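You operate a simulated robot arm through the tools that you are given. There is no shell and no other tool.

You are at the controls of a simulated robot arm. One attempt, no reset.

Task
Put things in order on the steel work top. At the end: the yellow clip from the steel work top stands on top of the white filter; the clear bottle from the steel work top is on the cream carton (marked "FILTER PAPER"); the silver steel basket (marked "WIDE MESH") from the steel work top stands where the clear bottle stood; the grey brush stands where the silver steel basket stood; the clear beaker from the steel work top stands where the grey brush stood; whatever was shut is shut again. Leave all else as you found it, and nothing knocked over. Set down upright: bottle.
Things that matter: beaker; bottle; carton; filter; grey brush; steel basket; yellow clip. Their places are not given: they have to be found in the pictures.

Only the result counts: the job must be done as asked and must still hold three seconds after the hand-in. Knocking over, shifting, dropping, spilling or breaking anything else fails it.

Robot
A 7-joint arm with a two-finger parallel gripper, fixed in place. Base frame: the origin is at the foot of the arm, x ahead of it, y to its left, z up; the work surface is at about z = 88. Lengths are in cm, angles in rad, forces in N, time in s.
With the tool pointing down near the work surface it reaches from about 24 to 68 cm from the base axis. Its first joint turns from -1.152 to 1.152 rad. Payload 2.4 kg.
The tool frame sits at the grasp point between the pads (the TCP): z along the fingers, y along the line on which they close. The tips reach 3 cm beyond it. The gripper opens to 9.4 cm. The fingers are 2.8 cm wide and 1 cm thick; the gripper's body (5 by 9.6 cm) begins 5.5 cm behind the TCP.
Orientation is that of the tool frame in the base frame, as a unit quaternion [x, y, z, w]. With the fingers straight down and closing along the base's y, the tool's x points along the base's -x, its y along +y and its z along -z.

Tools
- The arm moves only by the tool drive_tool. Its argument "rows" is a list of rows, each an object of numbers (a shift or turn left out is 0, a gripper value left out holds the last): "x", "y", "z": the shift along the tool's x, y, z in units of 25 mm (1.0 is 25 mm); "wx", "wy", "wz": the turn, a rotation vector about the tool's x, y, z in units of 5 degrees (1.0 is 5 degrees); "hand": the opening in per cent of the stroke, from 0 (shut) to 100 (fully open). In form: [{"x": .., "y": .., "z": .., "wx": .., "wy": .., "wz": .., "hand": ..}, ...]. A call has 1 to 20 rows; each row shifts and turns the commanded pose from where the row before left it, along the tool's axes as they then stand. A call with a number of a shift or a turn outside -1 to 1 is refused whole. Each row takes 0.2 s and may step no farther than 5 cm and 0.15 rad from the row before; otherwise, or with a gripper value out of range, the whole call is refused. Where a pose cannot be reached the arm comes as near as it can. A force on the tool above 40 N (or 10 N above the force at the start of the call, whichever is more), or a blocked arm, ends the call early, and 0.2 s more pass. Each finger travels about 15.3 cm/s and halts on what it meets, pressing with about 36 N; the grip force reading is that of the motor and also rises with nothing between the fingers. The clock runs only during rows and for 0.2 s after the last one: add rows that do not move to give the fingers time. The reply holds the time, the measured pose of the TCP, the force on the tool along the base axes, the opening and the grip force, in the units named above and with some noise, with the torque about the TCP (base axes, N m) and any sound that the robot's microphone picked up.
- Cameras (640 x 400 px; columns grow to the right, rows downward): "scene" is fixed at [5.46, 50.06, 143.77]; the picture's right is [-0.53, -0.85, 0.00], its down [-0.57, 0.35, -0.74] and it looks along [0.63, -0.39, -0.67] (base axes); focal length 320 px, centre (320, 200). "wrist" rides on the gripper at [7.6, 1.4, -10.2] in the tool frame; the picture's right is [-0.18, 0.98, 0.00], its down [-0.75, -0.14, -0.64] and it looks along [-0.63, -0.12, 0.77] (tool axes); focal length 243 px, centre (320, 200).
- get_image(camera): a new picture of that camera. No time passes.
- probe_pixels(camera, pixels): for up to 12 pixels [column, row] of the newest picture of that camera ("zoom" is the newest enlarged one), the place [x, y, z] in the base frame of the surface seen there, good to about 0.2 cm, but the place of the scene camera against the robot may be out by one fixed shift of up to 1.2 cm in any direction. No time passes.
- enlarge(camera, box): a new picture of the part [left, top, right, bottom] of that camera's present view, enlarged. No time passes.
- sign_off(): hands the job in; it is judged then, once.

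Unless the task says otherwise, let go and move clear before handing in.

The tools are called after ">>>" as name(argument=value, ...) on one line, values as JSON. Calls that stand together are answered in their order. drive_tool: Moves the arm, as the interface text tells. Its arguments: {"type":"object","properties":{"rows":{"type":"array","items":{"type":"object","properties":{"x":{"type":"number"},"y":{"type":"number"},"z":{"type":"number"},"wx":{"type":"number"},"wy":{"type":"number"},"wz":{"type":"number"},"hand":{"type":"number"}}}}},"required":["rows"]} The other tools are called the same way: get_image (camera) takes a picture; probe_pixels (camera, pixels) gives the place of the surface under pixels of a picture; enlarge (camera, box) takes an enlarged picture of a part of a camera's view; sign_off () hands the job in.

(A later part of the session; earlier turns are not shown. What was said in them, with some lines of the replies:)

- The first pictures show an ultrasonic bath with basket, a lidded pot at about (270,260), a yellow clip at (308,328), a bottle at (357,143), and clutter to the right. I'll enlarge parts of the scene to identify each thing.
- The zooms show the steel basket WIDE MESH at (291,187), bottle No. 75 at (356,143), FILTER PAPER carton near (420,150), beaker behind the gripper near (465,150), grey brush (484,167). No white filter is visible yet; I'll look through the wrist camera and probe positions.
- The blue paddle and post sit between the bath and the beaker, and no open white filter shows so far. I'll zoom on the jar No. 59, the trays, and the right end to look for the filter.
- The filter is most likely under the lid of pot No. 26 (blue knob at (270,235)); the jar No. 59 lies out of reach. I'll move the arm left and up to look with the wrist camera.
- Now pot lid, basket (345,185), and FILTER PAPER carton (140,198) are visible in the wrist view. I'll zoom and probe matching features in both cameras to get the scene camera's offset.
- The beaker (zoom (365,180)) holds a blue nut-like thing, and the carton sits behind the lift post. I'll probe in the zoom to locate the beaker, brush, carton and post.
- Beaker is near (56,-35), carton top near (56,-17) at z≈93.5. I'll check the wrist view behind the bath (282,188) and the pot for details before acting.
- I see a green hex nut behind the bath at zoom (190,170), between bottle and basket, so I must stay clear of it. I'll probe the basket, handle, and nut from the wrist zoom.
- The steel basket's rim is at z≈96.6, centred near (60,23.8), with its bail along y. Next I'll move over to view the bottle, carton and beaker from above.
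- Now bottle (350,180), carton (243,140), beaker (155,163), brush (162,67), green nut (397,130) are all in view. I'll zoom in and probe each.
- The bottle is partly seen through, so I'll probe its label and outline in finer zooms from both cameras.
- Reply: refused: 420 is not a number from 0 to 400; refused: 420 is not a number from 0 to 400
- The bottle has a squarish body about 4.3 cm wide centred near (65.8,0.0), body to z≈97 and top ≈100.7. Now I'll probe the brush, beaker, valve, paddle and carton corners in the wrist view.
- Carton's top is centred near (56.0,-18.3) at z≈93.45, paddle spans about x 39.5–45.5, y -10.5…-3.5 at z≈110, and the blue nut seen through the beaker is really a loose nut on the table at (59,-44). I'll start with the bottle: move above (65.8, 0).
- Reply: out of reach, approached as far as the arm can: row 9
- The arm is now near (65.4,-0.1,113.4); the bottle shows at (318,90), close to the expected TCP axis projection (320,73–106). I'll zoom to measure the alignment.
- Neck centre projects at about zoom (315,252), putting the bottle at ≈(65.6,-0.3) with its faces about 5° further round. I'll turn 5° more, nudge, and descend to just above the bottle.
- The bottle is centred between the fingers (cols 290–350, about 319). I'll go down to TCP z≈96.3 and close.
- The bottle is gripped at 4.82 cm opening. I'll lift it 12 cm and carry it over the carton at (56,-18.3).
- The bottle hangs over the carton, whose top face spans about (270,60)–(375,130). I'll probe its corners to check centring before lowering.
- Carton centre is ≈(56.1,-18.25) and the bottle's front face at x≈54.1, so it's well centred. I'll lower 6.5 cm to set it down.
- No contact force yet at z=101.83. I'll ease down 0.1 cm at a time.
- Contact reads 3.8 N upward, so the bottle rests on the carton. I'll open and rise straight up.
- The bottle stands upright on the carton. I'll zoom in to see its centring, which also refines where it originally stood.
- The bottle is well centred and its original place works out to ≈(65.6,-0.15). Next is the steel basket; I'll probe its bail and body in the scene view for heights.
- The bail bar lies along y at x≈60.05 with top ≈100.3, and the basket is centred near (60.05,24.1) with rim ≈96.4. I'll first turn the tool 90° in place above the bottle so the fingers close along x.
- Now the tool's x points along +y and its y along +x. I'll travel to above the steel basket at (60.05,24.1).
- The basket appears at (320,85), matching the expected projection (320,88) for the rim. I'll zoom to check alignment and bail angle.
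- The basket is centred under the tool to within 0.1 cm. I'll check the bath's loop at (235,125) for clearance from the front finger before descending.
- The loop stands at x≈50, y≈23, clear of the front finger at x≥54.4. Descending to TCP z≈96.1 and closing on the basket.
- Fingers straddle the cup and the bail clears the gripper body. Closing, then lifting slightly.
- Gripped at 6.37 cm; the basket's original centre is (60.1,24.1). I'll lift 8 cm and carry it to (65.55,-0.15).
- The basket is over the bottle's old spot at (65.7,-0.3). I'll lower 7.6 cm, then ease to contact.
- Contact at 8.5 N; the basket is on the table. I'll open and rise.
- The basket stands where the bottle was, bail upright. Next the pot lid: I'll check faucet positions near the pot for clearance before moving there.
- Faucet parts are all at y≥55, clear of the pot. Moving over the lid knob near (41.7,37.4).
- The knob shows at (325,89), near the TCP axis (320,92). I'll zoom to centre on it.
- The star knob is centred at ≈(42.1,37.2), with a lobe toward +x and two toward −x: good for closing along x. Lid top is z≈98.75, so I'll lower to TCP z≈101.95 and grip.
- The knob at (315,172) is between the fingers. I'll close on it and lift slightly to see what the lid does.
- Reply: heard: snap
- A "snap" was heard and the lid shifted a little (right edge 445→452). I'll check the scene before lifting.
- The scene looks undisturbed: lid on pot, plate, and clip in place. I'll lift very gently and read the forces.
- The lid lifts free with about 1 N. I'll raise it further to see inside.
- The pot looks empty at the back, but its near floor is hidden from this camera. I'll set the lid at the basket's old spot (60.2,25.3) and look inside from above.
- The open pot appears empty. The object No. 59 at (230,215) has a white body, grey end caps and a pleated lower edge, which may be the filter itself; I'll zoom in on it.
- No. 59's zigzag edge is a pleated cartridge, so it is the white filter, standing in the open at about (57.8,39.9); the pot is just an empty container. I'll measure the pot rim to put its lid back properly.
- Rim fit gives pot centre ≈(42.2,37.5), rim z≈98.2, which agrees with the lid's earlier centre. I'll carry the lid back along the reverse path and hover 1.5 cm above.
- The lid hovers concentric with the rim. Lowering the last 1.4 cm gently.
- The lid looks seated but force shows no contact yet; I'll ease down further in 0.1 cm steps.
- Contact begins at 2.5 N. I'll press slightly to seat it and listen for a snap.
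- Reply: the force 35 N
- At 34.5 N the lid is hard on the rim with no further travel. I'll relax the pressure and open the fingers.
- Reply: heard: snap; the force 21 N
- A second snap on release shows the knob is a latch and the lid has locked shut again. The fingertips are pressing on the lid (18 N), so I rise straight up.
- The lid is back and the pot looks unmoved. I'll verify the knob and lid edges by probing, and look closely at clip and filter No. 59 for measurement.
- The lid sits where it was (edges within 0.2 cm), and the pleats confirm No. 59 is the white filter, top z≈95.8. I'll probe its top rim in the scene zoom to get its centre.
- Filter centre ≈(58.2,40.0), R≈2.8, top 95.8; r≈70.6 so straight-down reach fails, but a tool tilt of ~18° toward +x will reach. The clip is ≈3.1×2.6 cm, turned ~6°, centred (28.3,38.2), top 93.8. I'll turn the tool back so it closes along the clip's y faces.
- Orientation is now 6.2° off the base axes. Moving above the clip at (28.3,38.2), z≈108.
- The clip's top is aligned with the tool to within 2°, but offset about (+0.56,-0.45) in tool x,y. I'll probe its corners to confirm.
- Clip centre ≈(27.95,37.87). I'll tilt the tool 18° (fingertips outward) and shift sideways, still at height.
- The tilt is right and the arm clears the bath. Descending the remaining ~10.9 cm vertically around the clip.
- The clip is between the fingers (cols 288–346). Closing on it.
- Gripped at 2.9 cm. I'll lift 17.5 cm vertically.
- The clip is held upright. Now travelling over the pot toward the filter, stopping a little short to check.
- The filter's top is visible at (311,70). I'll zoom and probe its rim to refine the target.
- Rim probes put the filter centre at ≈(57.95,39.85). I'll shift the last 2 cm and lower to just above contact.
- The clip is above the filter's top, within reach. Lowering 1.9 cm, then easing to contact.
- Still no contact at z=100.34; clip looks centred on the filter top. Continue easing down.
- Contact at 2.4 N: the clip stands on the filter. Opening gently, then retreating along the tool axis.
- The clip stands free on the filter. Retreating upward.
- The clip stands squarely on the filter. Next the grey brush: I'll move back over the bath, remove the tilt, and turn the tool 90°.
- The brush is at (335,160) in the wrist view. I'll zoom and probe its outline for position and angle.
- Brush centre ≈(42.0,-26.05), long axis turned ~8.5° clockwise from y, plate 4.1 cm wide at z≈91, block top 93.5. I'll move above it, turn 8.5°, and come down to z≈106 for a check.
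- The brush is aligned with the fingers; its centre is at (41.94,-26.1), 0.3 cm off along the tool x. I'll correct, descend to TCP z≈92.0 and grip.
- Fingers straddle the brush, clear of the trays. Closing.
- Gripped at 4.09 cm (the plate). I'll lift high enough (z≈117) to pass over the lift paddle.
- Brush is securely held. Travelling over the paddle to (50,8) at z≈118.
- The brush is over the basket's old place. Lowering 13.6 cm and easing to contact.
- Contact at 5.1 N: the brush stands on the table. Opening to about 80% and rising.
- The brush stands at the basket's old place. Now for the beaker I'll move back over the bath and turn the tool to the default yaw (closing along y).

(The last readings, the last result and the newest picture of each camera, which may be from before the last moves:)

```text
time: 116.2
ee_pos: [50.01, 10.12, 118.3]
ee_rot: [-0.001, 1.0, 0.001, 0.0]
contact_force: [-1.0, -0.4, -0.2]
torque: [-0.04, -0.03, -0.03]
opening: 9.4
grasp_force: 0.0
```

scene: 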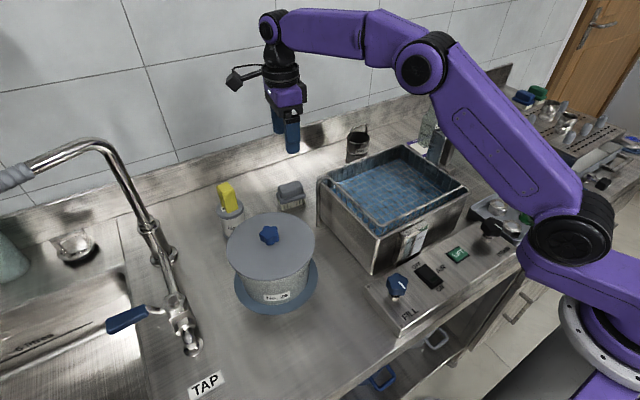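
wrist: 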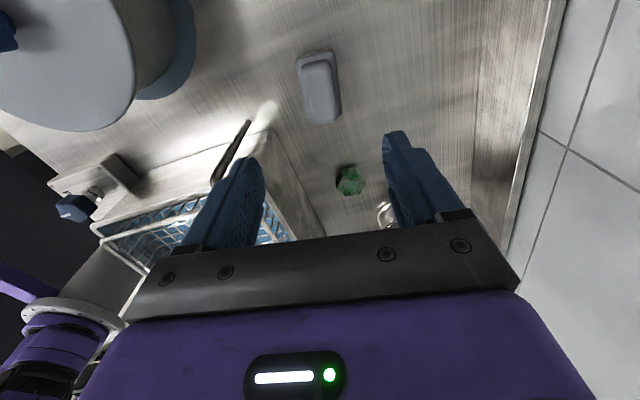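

Yaw is back to zero. Moving to (40,-29,119) for a good look at the beaker.

>>> drive_tool(rows=[{"y": -0.6, "x": 0.25, "z": -0.2}, {"y": -0.98, "x": 0.25, "z": -0.2}, {"y": -0.98, "x": 0.25}, {"y": -0.98, "x": 0.25}, {"y": -0.98, "x": 0.25}, {"y": -0.98, "x": 0.25}, {"y": -0.98, "x": 0.25}, {"y": -0.98, "x": 0.25}, {"y": -0.98, "x": 0.25}, {"y": -0.98, "x": 0.25}, {"y": -0.98, "x": 0.25}, {"y": -0.98, "x": 0.25}, {"y": -0.98, "x": 0.25}, {"y": -0.98, "x": 0.25}, {"y": -0.98, "x": 0.25}, {"y": -0.98, "x": 0.25}, {"y": -0.38}, {}])

>>> get_image(camera="wrist")

>>> get_image(camera="scene")

```text
time: 120.0
ee_pos: [39.89, -29.06, 119.26]
ee_rot: [0.0, 1.0, 0.0, 0.0]
contact_force: [-0.8, -0.9, 0.6]
torque: [0.0, 0.01, 0.0]
opening: 9.39
grasp_force: 0.0
```

```text
taken
```

wrist: 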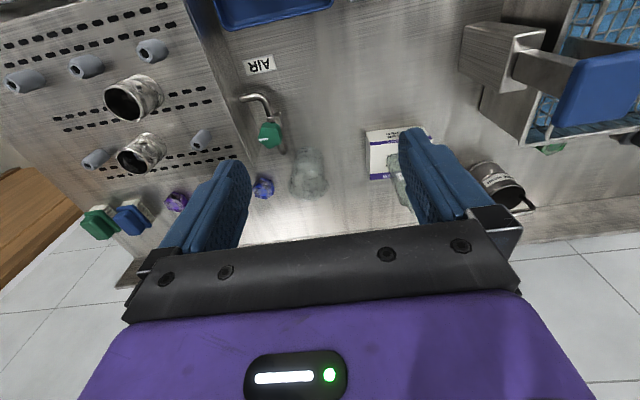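

```text
taken
```

scene: 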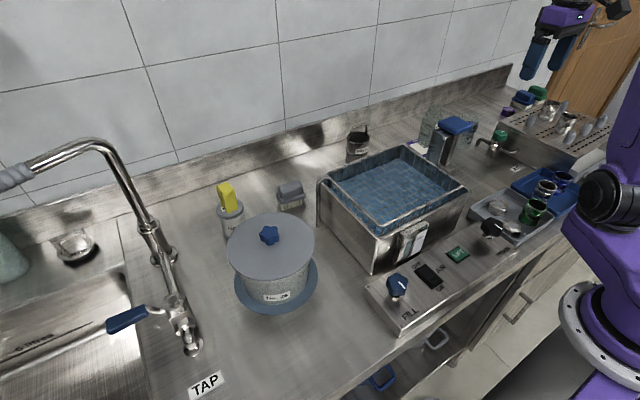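

The beaker is at (308,172), blue nut beside it at (263,187), valve with tube at (268,120). Zooming and probing.

>>> enlarge(camera="wrist", box=[230, 80, 350, 220])

>>> enlarge(camera="wrist", box=[280, 135, 340, 210])

>>> probe_pixels(camera="zoom", pixels=[[270, 100], [330, 80], [380, 110], [250, 180], [300, 180], [370, 180], [240, 300], [320, 300], [400, 290], [310, 340], [230, 340], [420, 200]])

>>> probe_pixels(camera="wrist", pixels=[[263, 187], [255, 180], [272, 190], [268, 130], [283, 145], [265, 97], [245, 98], [285, 120], [365, 130], [405, 180], [290, 150], [330, 150]])

```text
2.86 times, centred on (290, 150) of wrist
```

zoom: 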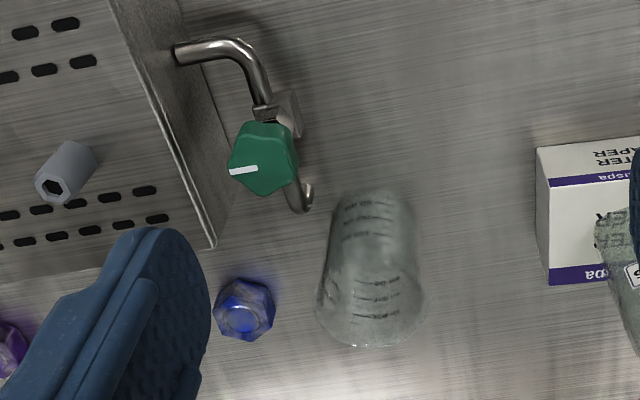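

```text
5.33 times, centred on (310, 172) of wrist
```

zoom: 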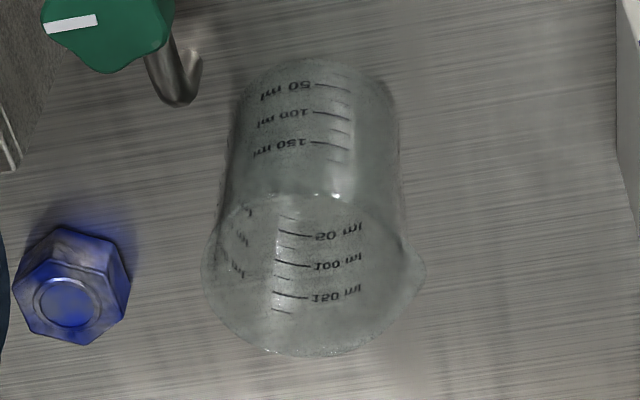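

```text
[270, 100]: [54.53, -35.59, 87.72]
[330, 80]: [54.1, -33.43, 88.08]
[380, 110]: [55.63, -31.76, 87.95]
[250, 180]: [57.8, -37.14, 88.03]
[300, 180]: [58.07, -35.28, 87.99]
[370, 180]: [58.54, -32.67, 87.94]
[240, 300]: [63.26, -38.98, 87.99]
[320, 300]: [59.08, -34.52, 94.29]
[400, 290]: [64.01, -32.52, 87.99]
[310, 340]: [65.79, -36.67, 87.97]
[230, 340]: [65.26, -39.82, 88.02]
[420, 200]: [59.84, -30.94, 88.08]
```

```text
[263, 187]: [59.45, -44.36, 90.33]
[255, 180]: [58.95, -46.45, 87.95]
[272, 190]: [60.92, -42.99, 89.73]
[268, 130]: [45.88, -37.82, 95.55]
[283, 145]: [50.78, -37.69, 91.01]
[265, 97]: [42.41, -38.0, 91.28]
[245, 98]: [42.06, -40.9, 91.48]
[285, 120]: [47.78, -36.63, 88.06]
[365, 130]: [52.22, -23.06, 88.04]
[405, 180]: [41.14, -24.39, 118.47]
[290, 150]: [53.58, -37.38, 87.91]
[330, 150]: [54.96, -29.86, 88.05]
```

The beaker's base is near (55.6,-34.4), radius ≈3.1, rim z≈97, spout toward +y, and the air tube end sits at (52,-37.7). Closing roughly along x, square to the spout, keeps the fingers clear of spout, tube and nut. I'll turn the tool 100°.

>>> drive_tool(rows=[{"wz": 1}, {"wz": 1}, {"wz": 1}, {"wz": 1}, {"wz": 1}, {"wz": 1}, {"wz": 1}, {"wz": 1}, {"wz": 1}, {"wz": 1}, {"wz": 1}, {"wz": 1}, {"wz": 1}, {"wz": 1}, {"wz": 1}, {"wz": 1}, {"wz": 1}, {"wz": 1}, {"wz": 1}, {"wz": 1}])

```text
time: 124.2
ee_pos: [40.01, -29.17, 119.39]
ee_rot: [0.767, 0.642, 0.0, 0.0]
contact_force: [-0.3, 0.4, -0.4]
torque: [0.03, -0.01, -0.03]
opening: 9.4
grasp_force: 0.1
```

>>> drive_tool(rows=[{"x": -0.137, "y": 0.93, "z": 0.2}, {"x": -0.137, "y": 0.93, "z": 0.46}, {"x": -0.137, "y": 0.93, "z": 0.46}, {"x": -0.137, "y": 0.93, "z": 0.46}, {"x": -0.137, "y": 0.93, "z": 0.46}, {"x": -0.137, "y": 0.93, "z": 0.46}, {"x": -0.137, "y": 0.93, "z": 0.46}, {}])

>>> get_image(camera="wrist")

>>> enlarge(camera="wrist", box=[260, 20, 380, 150])

>>> get_image(camera="scene")

```text
time: 126.0
ee_pos: [55.58, -34.11, 111.79]
ee_rot: [0.766, 0.642, 0.0, 0.0]
contact_force: [-0.6, 0.9, -0.4]
torque: [0.01, 0.01, -0.02]
opening: 9.42
grasp_force: 0.0
```

```text
taken
```

wrist: 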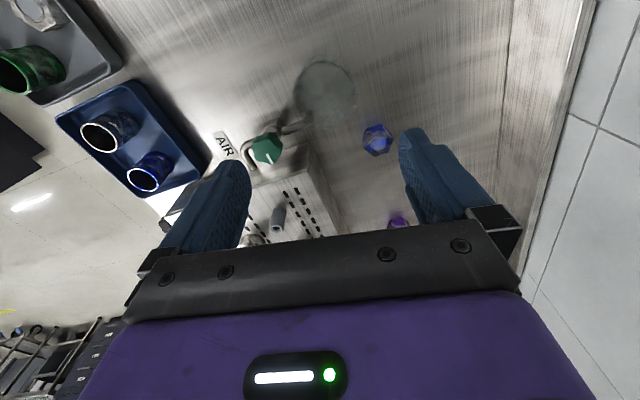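

```text
3.08 times, centred on (320, 85) of wrist
```

zoom: 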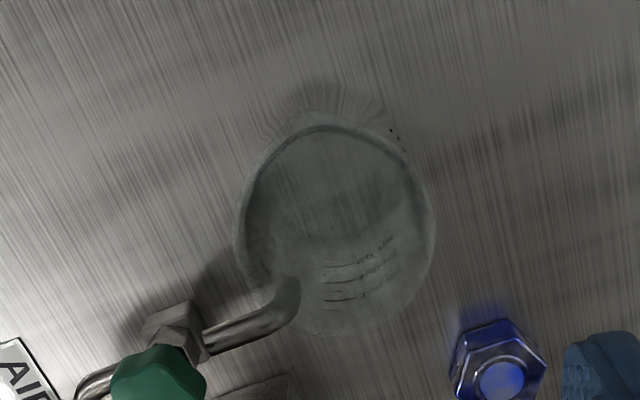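

```text
taken
```

scene: 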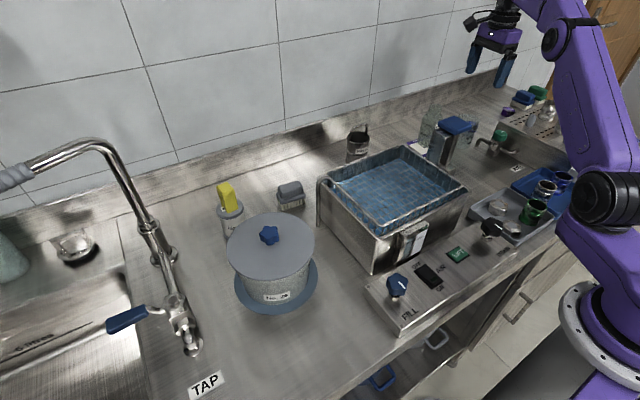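

I'll zoom closer on the beaker outline to separate its rim from its base.

>>> enlarge(camera="wrist", box=[285, 45, 365, 125])

>>> probe_pixels(camera="zoom", pixels=[[200, 200], [470, 200], [320, 330], [310, 60], [320, 90], [250, 130], [420, 130], [330, 380], [230, 330], [440, 330], [320, 200], [290, 30]])

```text
5.00 times, centred on (325, 85) of wrist
```

zoom: 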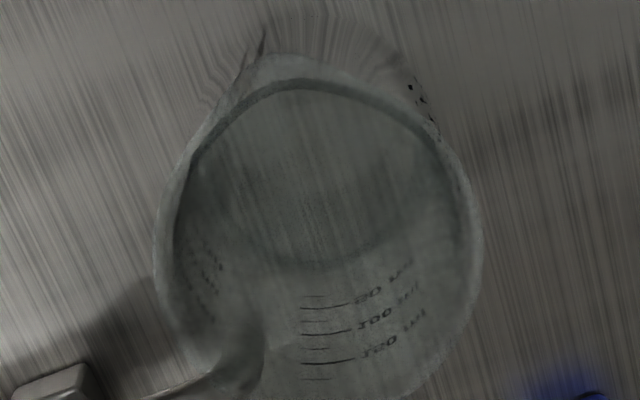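

```text
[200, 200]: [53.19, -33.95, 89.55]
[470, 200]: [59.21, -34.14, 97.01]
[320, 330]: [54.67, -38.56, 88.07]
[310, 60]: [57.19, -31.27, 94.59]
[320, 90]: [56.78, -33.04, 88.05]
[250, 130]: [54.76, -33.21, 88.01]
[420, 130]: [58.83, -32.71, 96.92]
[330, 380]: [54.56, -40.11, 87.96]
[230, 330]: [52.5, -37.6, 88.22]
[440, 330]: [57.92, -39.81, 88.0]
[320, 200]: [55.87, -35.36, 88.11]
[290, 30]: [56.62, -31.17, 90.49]
```

Probes on the glass fit a circle centred about (55.8,-34.5), R≈3.1, rim z≈97. I'll shift slightly and descend to z≈103 for another check.

>>> drive_tool(rows=[{"x": -0.158, "y": 0.118}, {"z": 0.85}, {"z": 0.85}, {"z": 0.85}, {"z": 0.85}, {}])

>>> get_image(camera="wrist")

>>> enlarge(camera="wrist", box=[250, 50, 390, 190])

>>> probe_pixels(camera="zoom", pixels=[[190, 200], [460, 200], [200, 160], [450, 160], [320, 60], [210, 240], [440, 260], [320, 330], [300, 90], [240, 120], [420, 120], [460, 230]])

```text
time: 127.4
ee_pos: [55.63, -34.63, 103.46]
ee_rot: [0.766, 0.643, 0.0, 0.0]
contact_force: [1.2, 0.4, 0.1]
torque: [-0.03, 0.02, 0.01]
opening: 9.39
grasp_force: 0.1
```

```text
taken
```

wrist: 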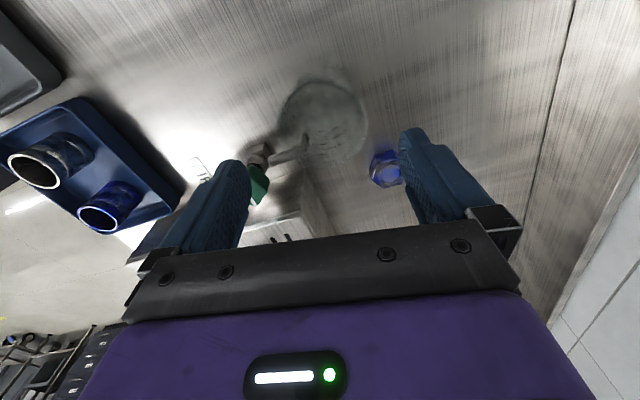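

```text
2.86 times, centred on (320, 120) of wrist
```

zoom: 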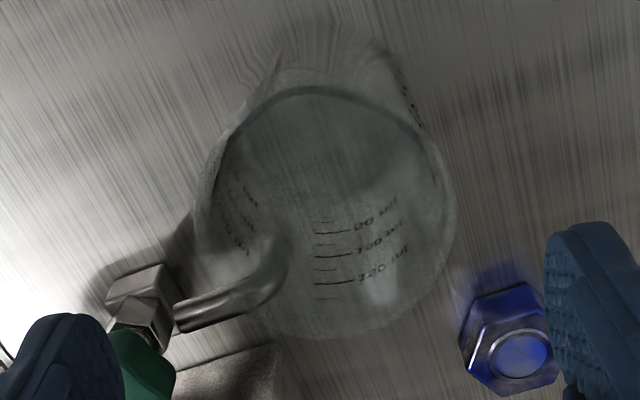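

```text
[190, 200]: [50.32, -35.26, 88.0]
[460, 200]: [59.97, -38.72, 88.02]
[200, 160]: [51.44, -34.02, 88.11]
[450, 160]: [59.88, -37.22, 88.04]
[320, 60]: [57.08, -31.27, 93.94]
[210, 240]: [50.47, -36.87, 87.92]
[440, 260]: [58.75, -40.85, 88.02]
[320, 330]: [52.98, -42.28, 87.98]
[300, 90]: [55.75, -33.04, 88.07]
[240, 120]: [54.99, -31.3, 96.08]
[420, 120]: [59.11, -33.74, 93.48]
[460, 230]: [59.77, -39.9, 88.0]
```

The rim is centred within 0.2 cm of the tool axis; the tube and nut are clear of both fingers' paths. I'll nudge 0.2 cm and descend to TCP z≈95.3.

>>> drive_tool(rows=[{"x": 0.08, "y": 0.08}, {"z": 0.7}, {"z": 0.8}, {"z": 0.8}, {"z": 0.7}, {"z": 0.26}, {}])

>>> get_image(camera="wrist")

>>> get_image(camera="scene")

```text
time: 129.0
ee_pos: [56.02, -34.47, 95.17]
ee_rot: [0.766, 0.643, 0.0, 0.0]
contact_force: [-0.7, -1.2, 0.3]
torque: [0.0, 0.02, -0.03]
opening: 9.41
grasp_force: 0.0
```

```text
taken
```

wrist: 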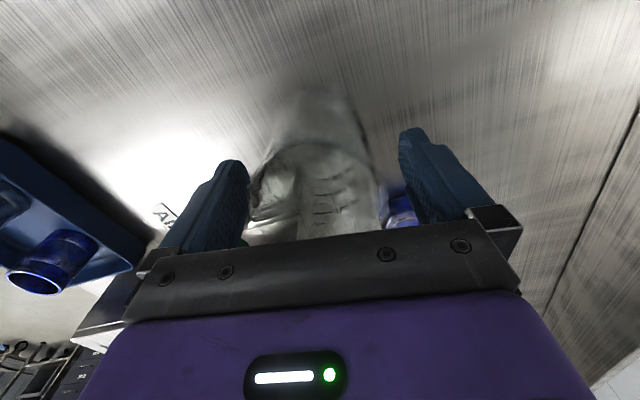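

```text
taken
```

scene: 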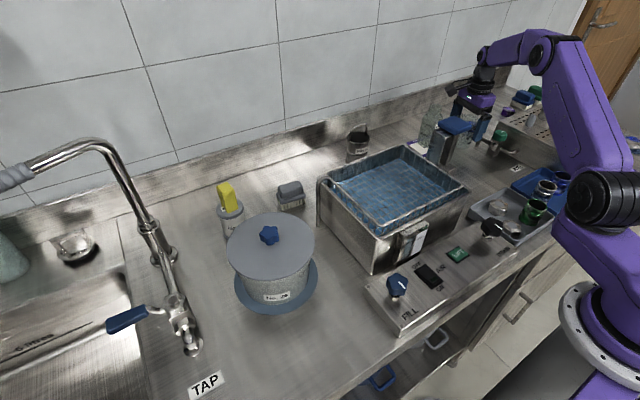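

The beaker looks closer to the left finger; zooming to judge the gaps before closing.

>>> enlarge(camera="wrist", box=[200, 80, 440, 250])

```text
2.35 times, centred on (320, 165) of wrist
```

zoom: 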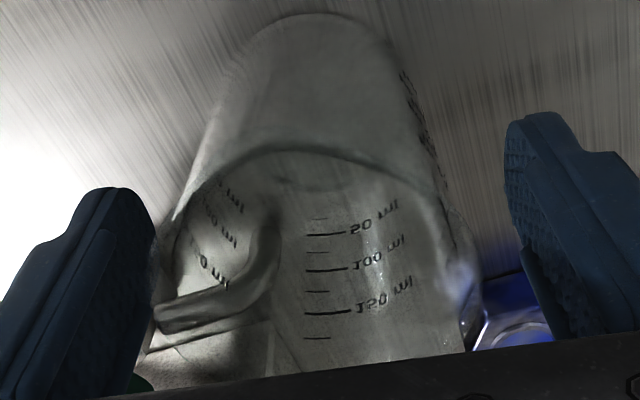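

The rim spans cols 252–388, symmetric about 320, so it's centred; the apparent asymmetry is the camera's yaw. Closing on the beaker.

>>> drive_tool(rows=[{"hand": 0}, {"hand": 0}, {"hand": 0}])

>>> enlarge(camera="wrist", box=[200, 80, 440, 250])

```text
time: 129.8
ee_pos: [56.0, -34.41, 95.15]
ee_rot: [0.766, 0.643, 0.0, 0.0]
contact_force: [0.0, -0.9, -0.5]
torque: [0.01, 0.01, 0.0]
opening: 6.48
grasp_force: 36.3
```

```text
2.35 times, centred on (320, 165) of wrist
```

zoom: 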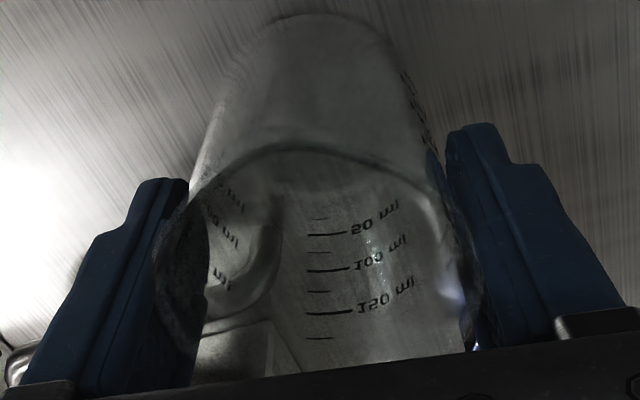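

Gripped at 6.48 cm without shifting. Lifting gently, with a check.

>>> drive_tool(rows=[{"z": -0.2}, {"z": -0.4}, {"z": -0.8}, {"z": -0.9}, {"z": -0.9}, {"z": -0.9}, {"z": -0.9}, {}])

>>> get_image(camera="wrist")

>>> get_image(camera="scene")

```text
time: 131.6
ee_pos: [55.93, -34.51, 107.71]
ee_rot: [0.766, 0.643, 0.001, 0.0]
contact_force: [-0.4, 0.6, -1.6]
torque: [0.0, -0.01, 0.03]
opening: 6.52
grasp_force: 35.9
```

```text
taken
```

wrist: 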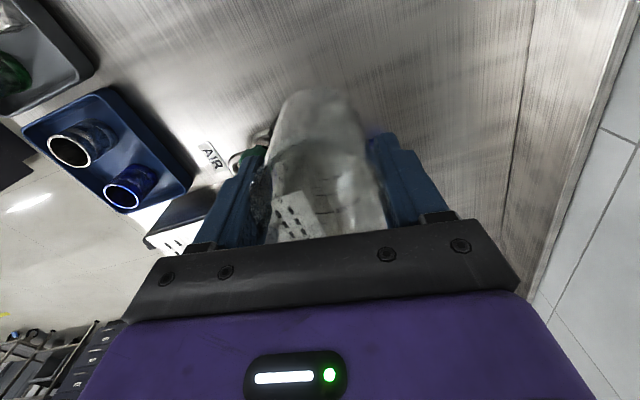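

```text
taken
```

scene: 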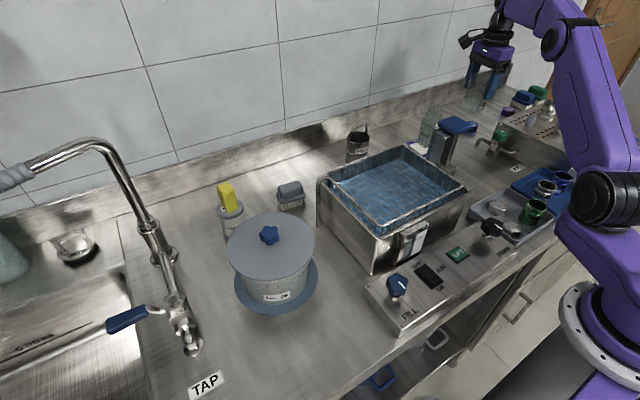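

The beaker hangs upright. Carrying it to the brush's old place (41.94,-26.1).

>>> drive_tool(rows=[{"x": 0.15, "y": -0.38}, {"x": 0.287, "y": -0.762}, {"x": 0.287, "y": -0.762}, {"x": 0.287, "y": -0.762}, {"x": 0.287, "y": -0.762}, {"x": 0.287, "y": -0.762}, {"x": 0.287, "y": -0.762}, {"x": 0.287, "y": -0.762}, {"x": 0.137, "y": -0.38}, {}])

>>> get_image(camera="wrist")

>>> get_image(camera="scene")

```text
time: 133.8
ee_pos: [41.99, -26.2, 107.75]
ee_rot: [0.766, 0.643, 0.0, 0.0]
contact_force: [0.0, 1.3, -0.8]
torque: [-0.01, 0.03, 0.0]
opening: 6.51
grasp_force: 35.8
```

```text
taken
```

wrist: 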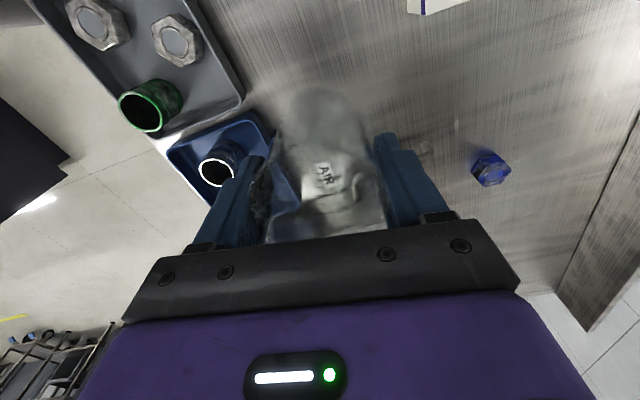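

```text
taken
```

scene: 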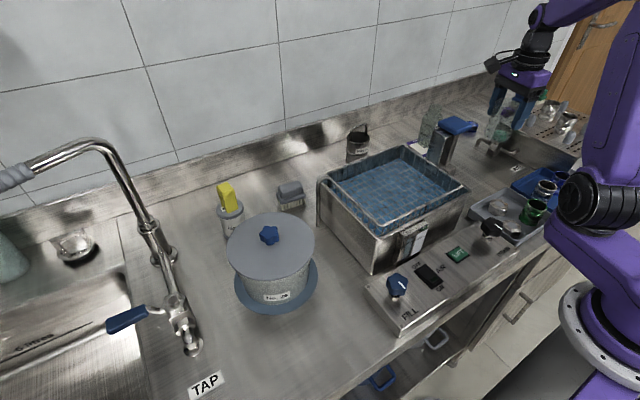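

Over the brush's old spot. Lowering 12.3 cm, then easing to contact.

>>> drive_tool(rows=[{"z": 0.8}, {"z": 0.95}, {"z": 0.95}, {"z": 0.95}, {"z": 0.8}, {"z": 0.4}, {"z": 0.1}, {}])

>>> drive_tool(rows=[{"z": 0.03}, {}])

```text
time: 135.6
ee_pos: [41.88, -26.13, 95.39]
ee_rot: [0.766, 0.643, 0.0, 0.0]
contact_force: [0.1, 0.5, -1.3]
torque: [0.02, 0.03, 0.0]
opening: 6.48
grasp_force: 36.5
```

```text
time: 136.2
ee_pos: [41.91, -26.14, 95.31]
ee_rot: [0.766, 0.642, 0.001, 0.0]
contact_force: [0.0, 0.0, -1.0]
torque: [0.01, -0.01, 0.02]
opening: 6.49
grasp_force: 36.3
```

>>> drive_tool(rows=[{"z": 0.03}, {}])

>>> drive_tool(rows=[{"z": 0.02}, {}])

```text
time: 136.8
ee_pos: [41.93, -26.06, 95.17]
ee_rot: [0.766, 0.643, 0.001, 0.0]
contact_force: [-1.3, 0.1, 2.5]
torque: [0.01, -0.02, 0.02]
opening: 6.49
grasp_force: 36.1
```

```text
time: 137.4
ee_pos: [42.18, -26.24, 95.09]
ee_rot: [0.766, 0.643, 0.001, 0.0]
contact_force: [-3.7, 3.0, 13.9]
torque: [0.11, 0.05, 0.0]
opening: 6.5
grasp_force: 35.6
```

Contact at 13.9 N: the beaker is on the table. Backing off slightly, opening, and rising.

>>> drive_tool(rows=[{"z": -0.02}, {"hand": 80}, {"hand": 92}, {"hand": 92}, {"z": -0.3}, {"z": -0.8}, {"z": -0.95}, {"z": -0.95}, {"z": -0.95}, {"z": -0.95}, {"z": -0.95}, {"z": -0.95}])

>>> get_image(camera="wrist")

>>> get_image(camera="scene")

```text
time: 140.0
ee_pos: [41.98, -26.14, 112.18]
ee_rot: [0.766, 0.643, 0.0, 0.0]
contact_force: [0.5, 0.5, 0.3]
torque: [0.01, 0.0, -0.03]
opening: 8.66
grasp_force: 0.0
```

```text
taken
```

wrist: 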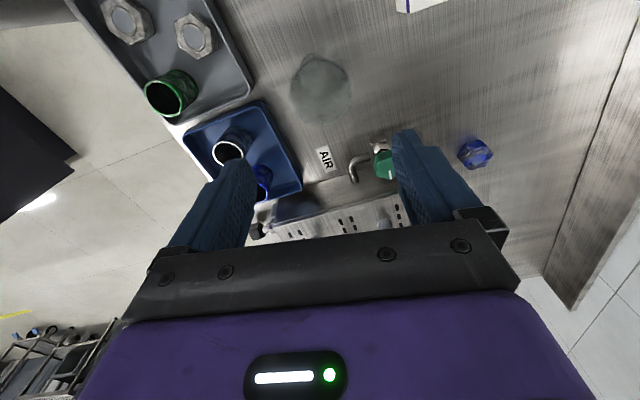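

```text
taken
```

scene: 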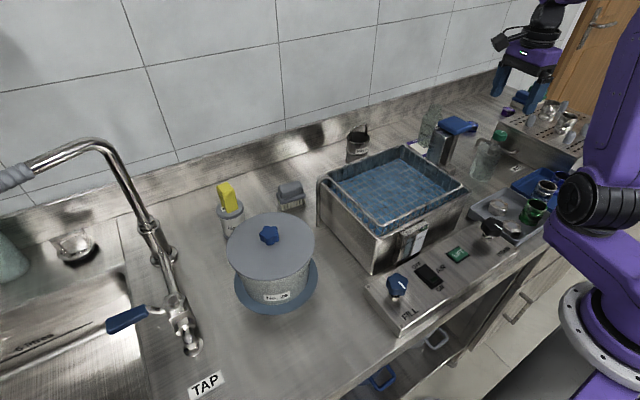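

The beaker stands at the brush's old place. The blue paddle near (457,125) looks slightly different; I'll zoom on it and verify the other items.

>>> enlarge(camera="scene", box=[390, 90, 520, 190])

>>> enlarge(camera="scene", box=[200, 120, 380, 240])

>>> enlarge(camera="scene", box=[460, 80, 620, 260])

```text
4.00 times, centred on (455, 140) of scene
```

zoom: 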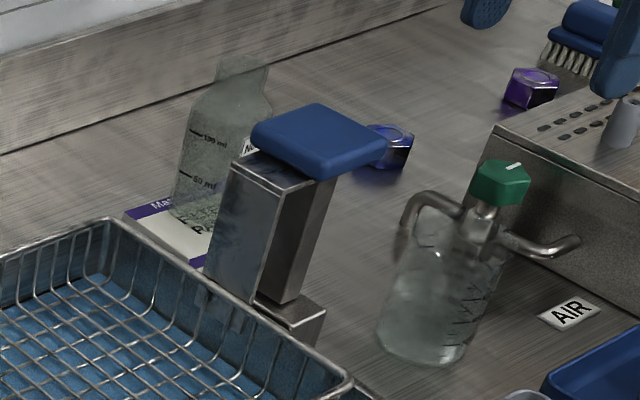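

```text
3.33 times, centred on (290, 180) of scene
```

zoom: 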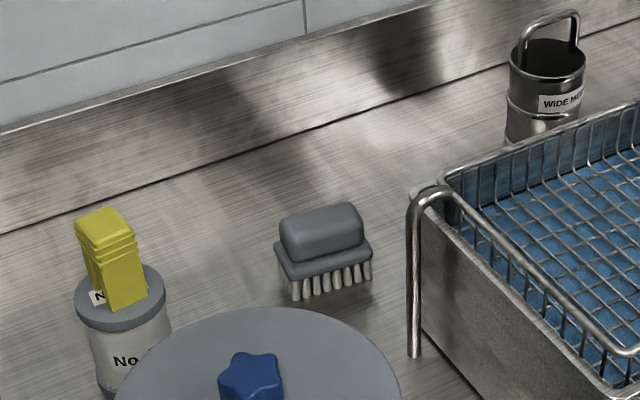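

```text
2.22 times, centred on (540, 170) of scene
```

zoom: 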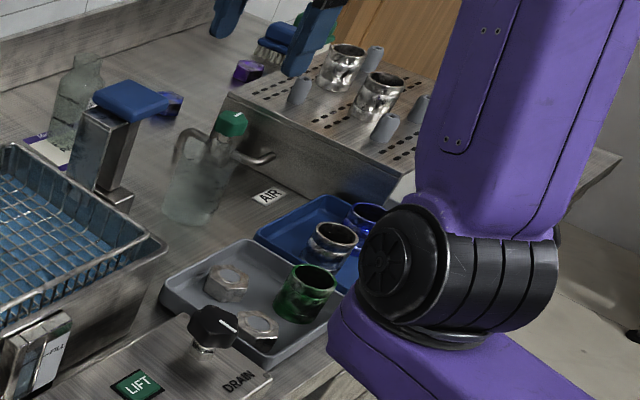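

The paddle is exactly where it was; beaker, bottle, brush, basket and clip all stand properly. I'll raise the arm clear and compare the pot with the starting view.

>>> drive_tool(rows=[{"z": -0.8}, {"z": -0.9}, {"x": 0.9, "y": -0.1}, {"x": 0.9, "y": -0.1}, {"x": 0.9, "y": -0.1}, {"x": 0.9, "y": -0.1}, {"x": 0.9, "y": -0.1}, {"x": 0.9, "y": -0.1}, {}])

>>> enlarge(camera="scene", box=[220, 200, 330, 320])

>>> get_image(camera="wrist")

>>> get_image(camera="scene")

```text
time: 142.0
ee_pos: [42.82, -12.67, 116.45]
ee_rot: [0.767, 0.642, 0.001, 0.0]
contact_force: [0.6, -0.3, 0.4]
torque: [0.01, -0.01, -0.02]
opening: 8.63
grasp_force: 0.1
```

```text
3.33 times, centred on (275, 260) of scene
```

zoom: 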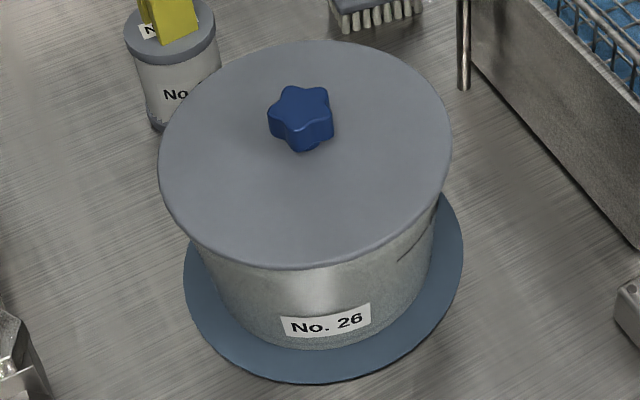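

```text
taken
```

wrist: 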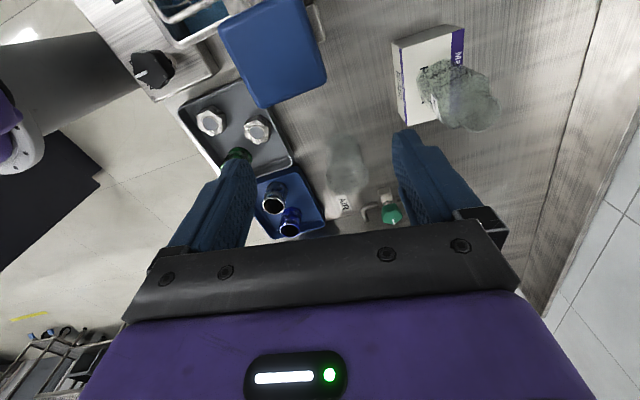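

```text
taken
```

scene: 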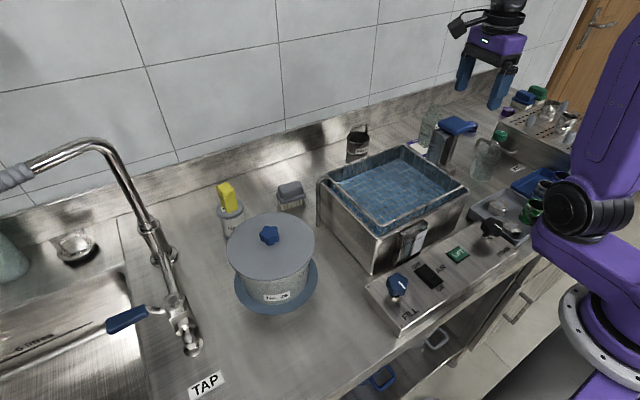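

The pot, lid and knob match the starting picture exactly, and all moved things stand in place. I'll raise the arm a little more so it's well clear, then hand in.

>>> drive_tool(rows=[{"z": -0.8}, {"z": -0.8}, {"z": -0.8}, {}])

>>> get_image(camera="scene")

```text
time: 143.0
ee_pos: [42.86, -12.69, 122.49]
ee_rot: [0.766, 0.643, 0.0, 0.0]
contact_force: [0.5, 0.7, 0.1]
torque: [0.0, 0.02, 0.04]
opening: 8.67
grasp_force: 0.0
```

```text
taken
```

scene: 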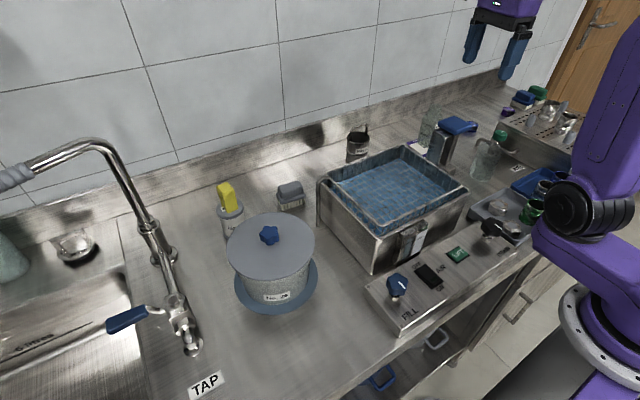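

The last picture shows the clip on the filter (228,195), brush (290,193), basket (357,145), bottle on the carton (428,130) and beaker (485,160) all standing. The lid is shut and the arm is clear, so I'm handing in.

>>> sign_off()

```text
The job is handed in.
```

The job is handed in. In the last picture everything was standing where you asked and nothing had been knocked over:

- **Yellow clip:** it stands on top of the white filter. I took the white pleated cartridge marked "No. 59" to be the filter. The task gave no mark for it, and nothing else in view matched.
- **Clear bottle:** it stands upright on the "FILTER PAPER" carton, near the middle.
- **Steel basket ("WIDE MESH"):** it stands where the bottle stood, within a few millimetres by my measurement.
- **Grey brush:** it stands bristles down where the basket stood.
- **Clear beaker:** it stands where the brush stood.

While looking for the filter I also opened pot "No. 26". It looked empty, so I put its lid straight back. The lid latch snapped shut again on release, and the pot looks the same as at the start.

The arm was raised clear before I handed in. I did not check the scene again after the hand-in.
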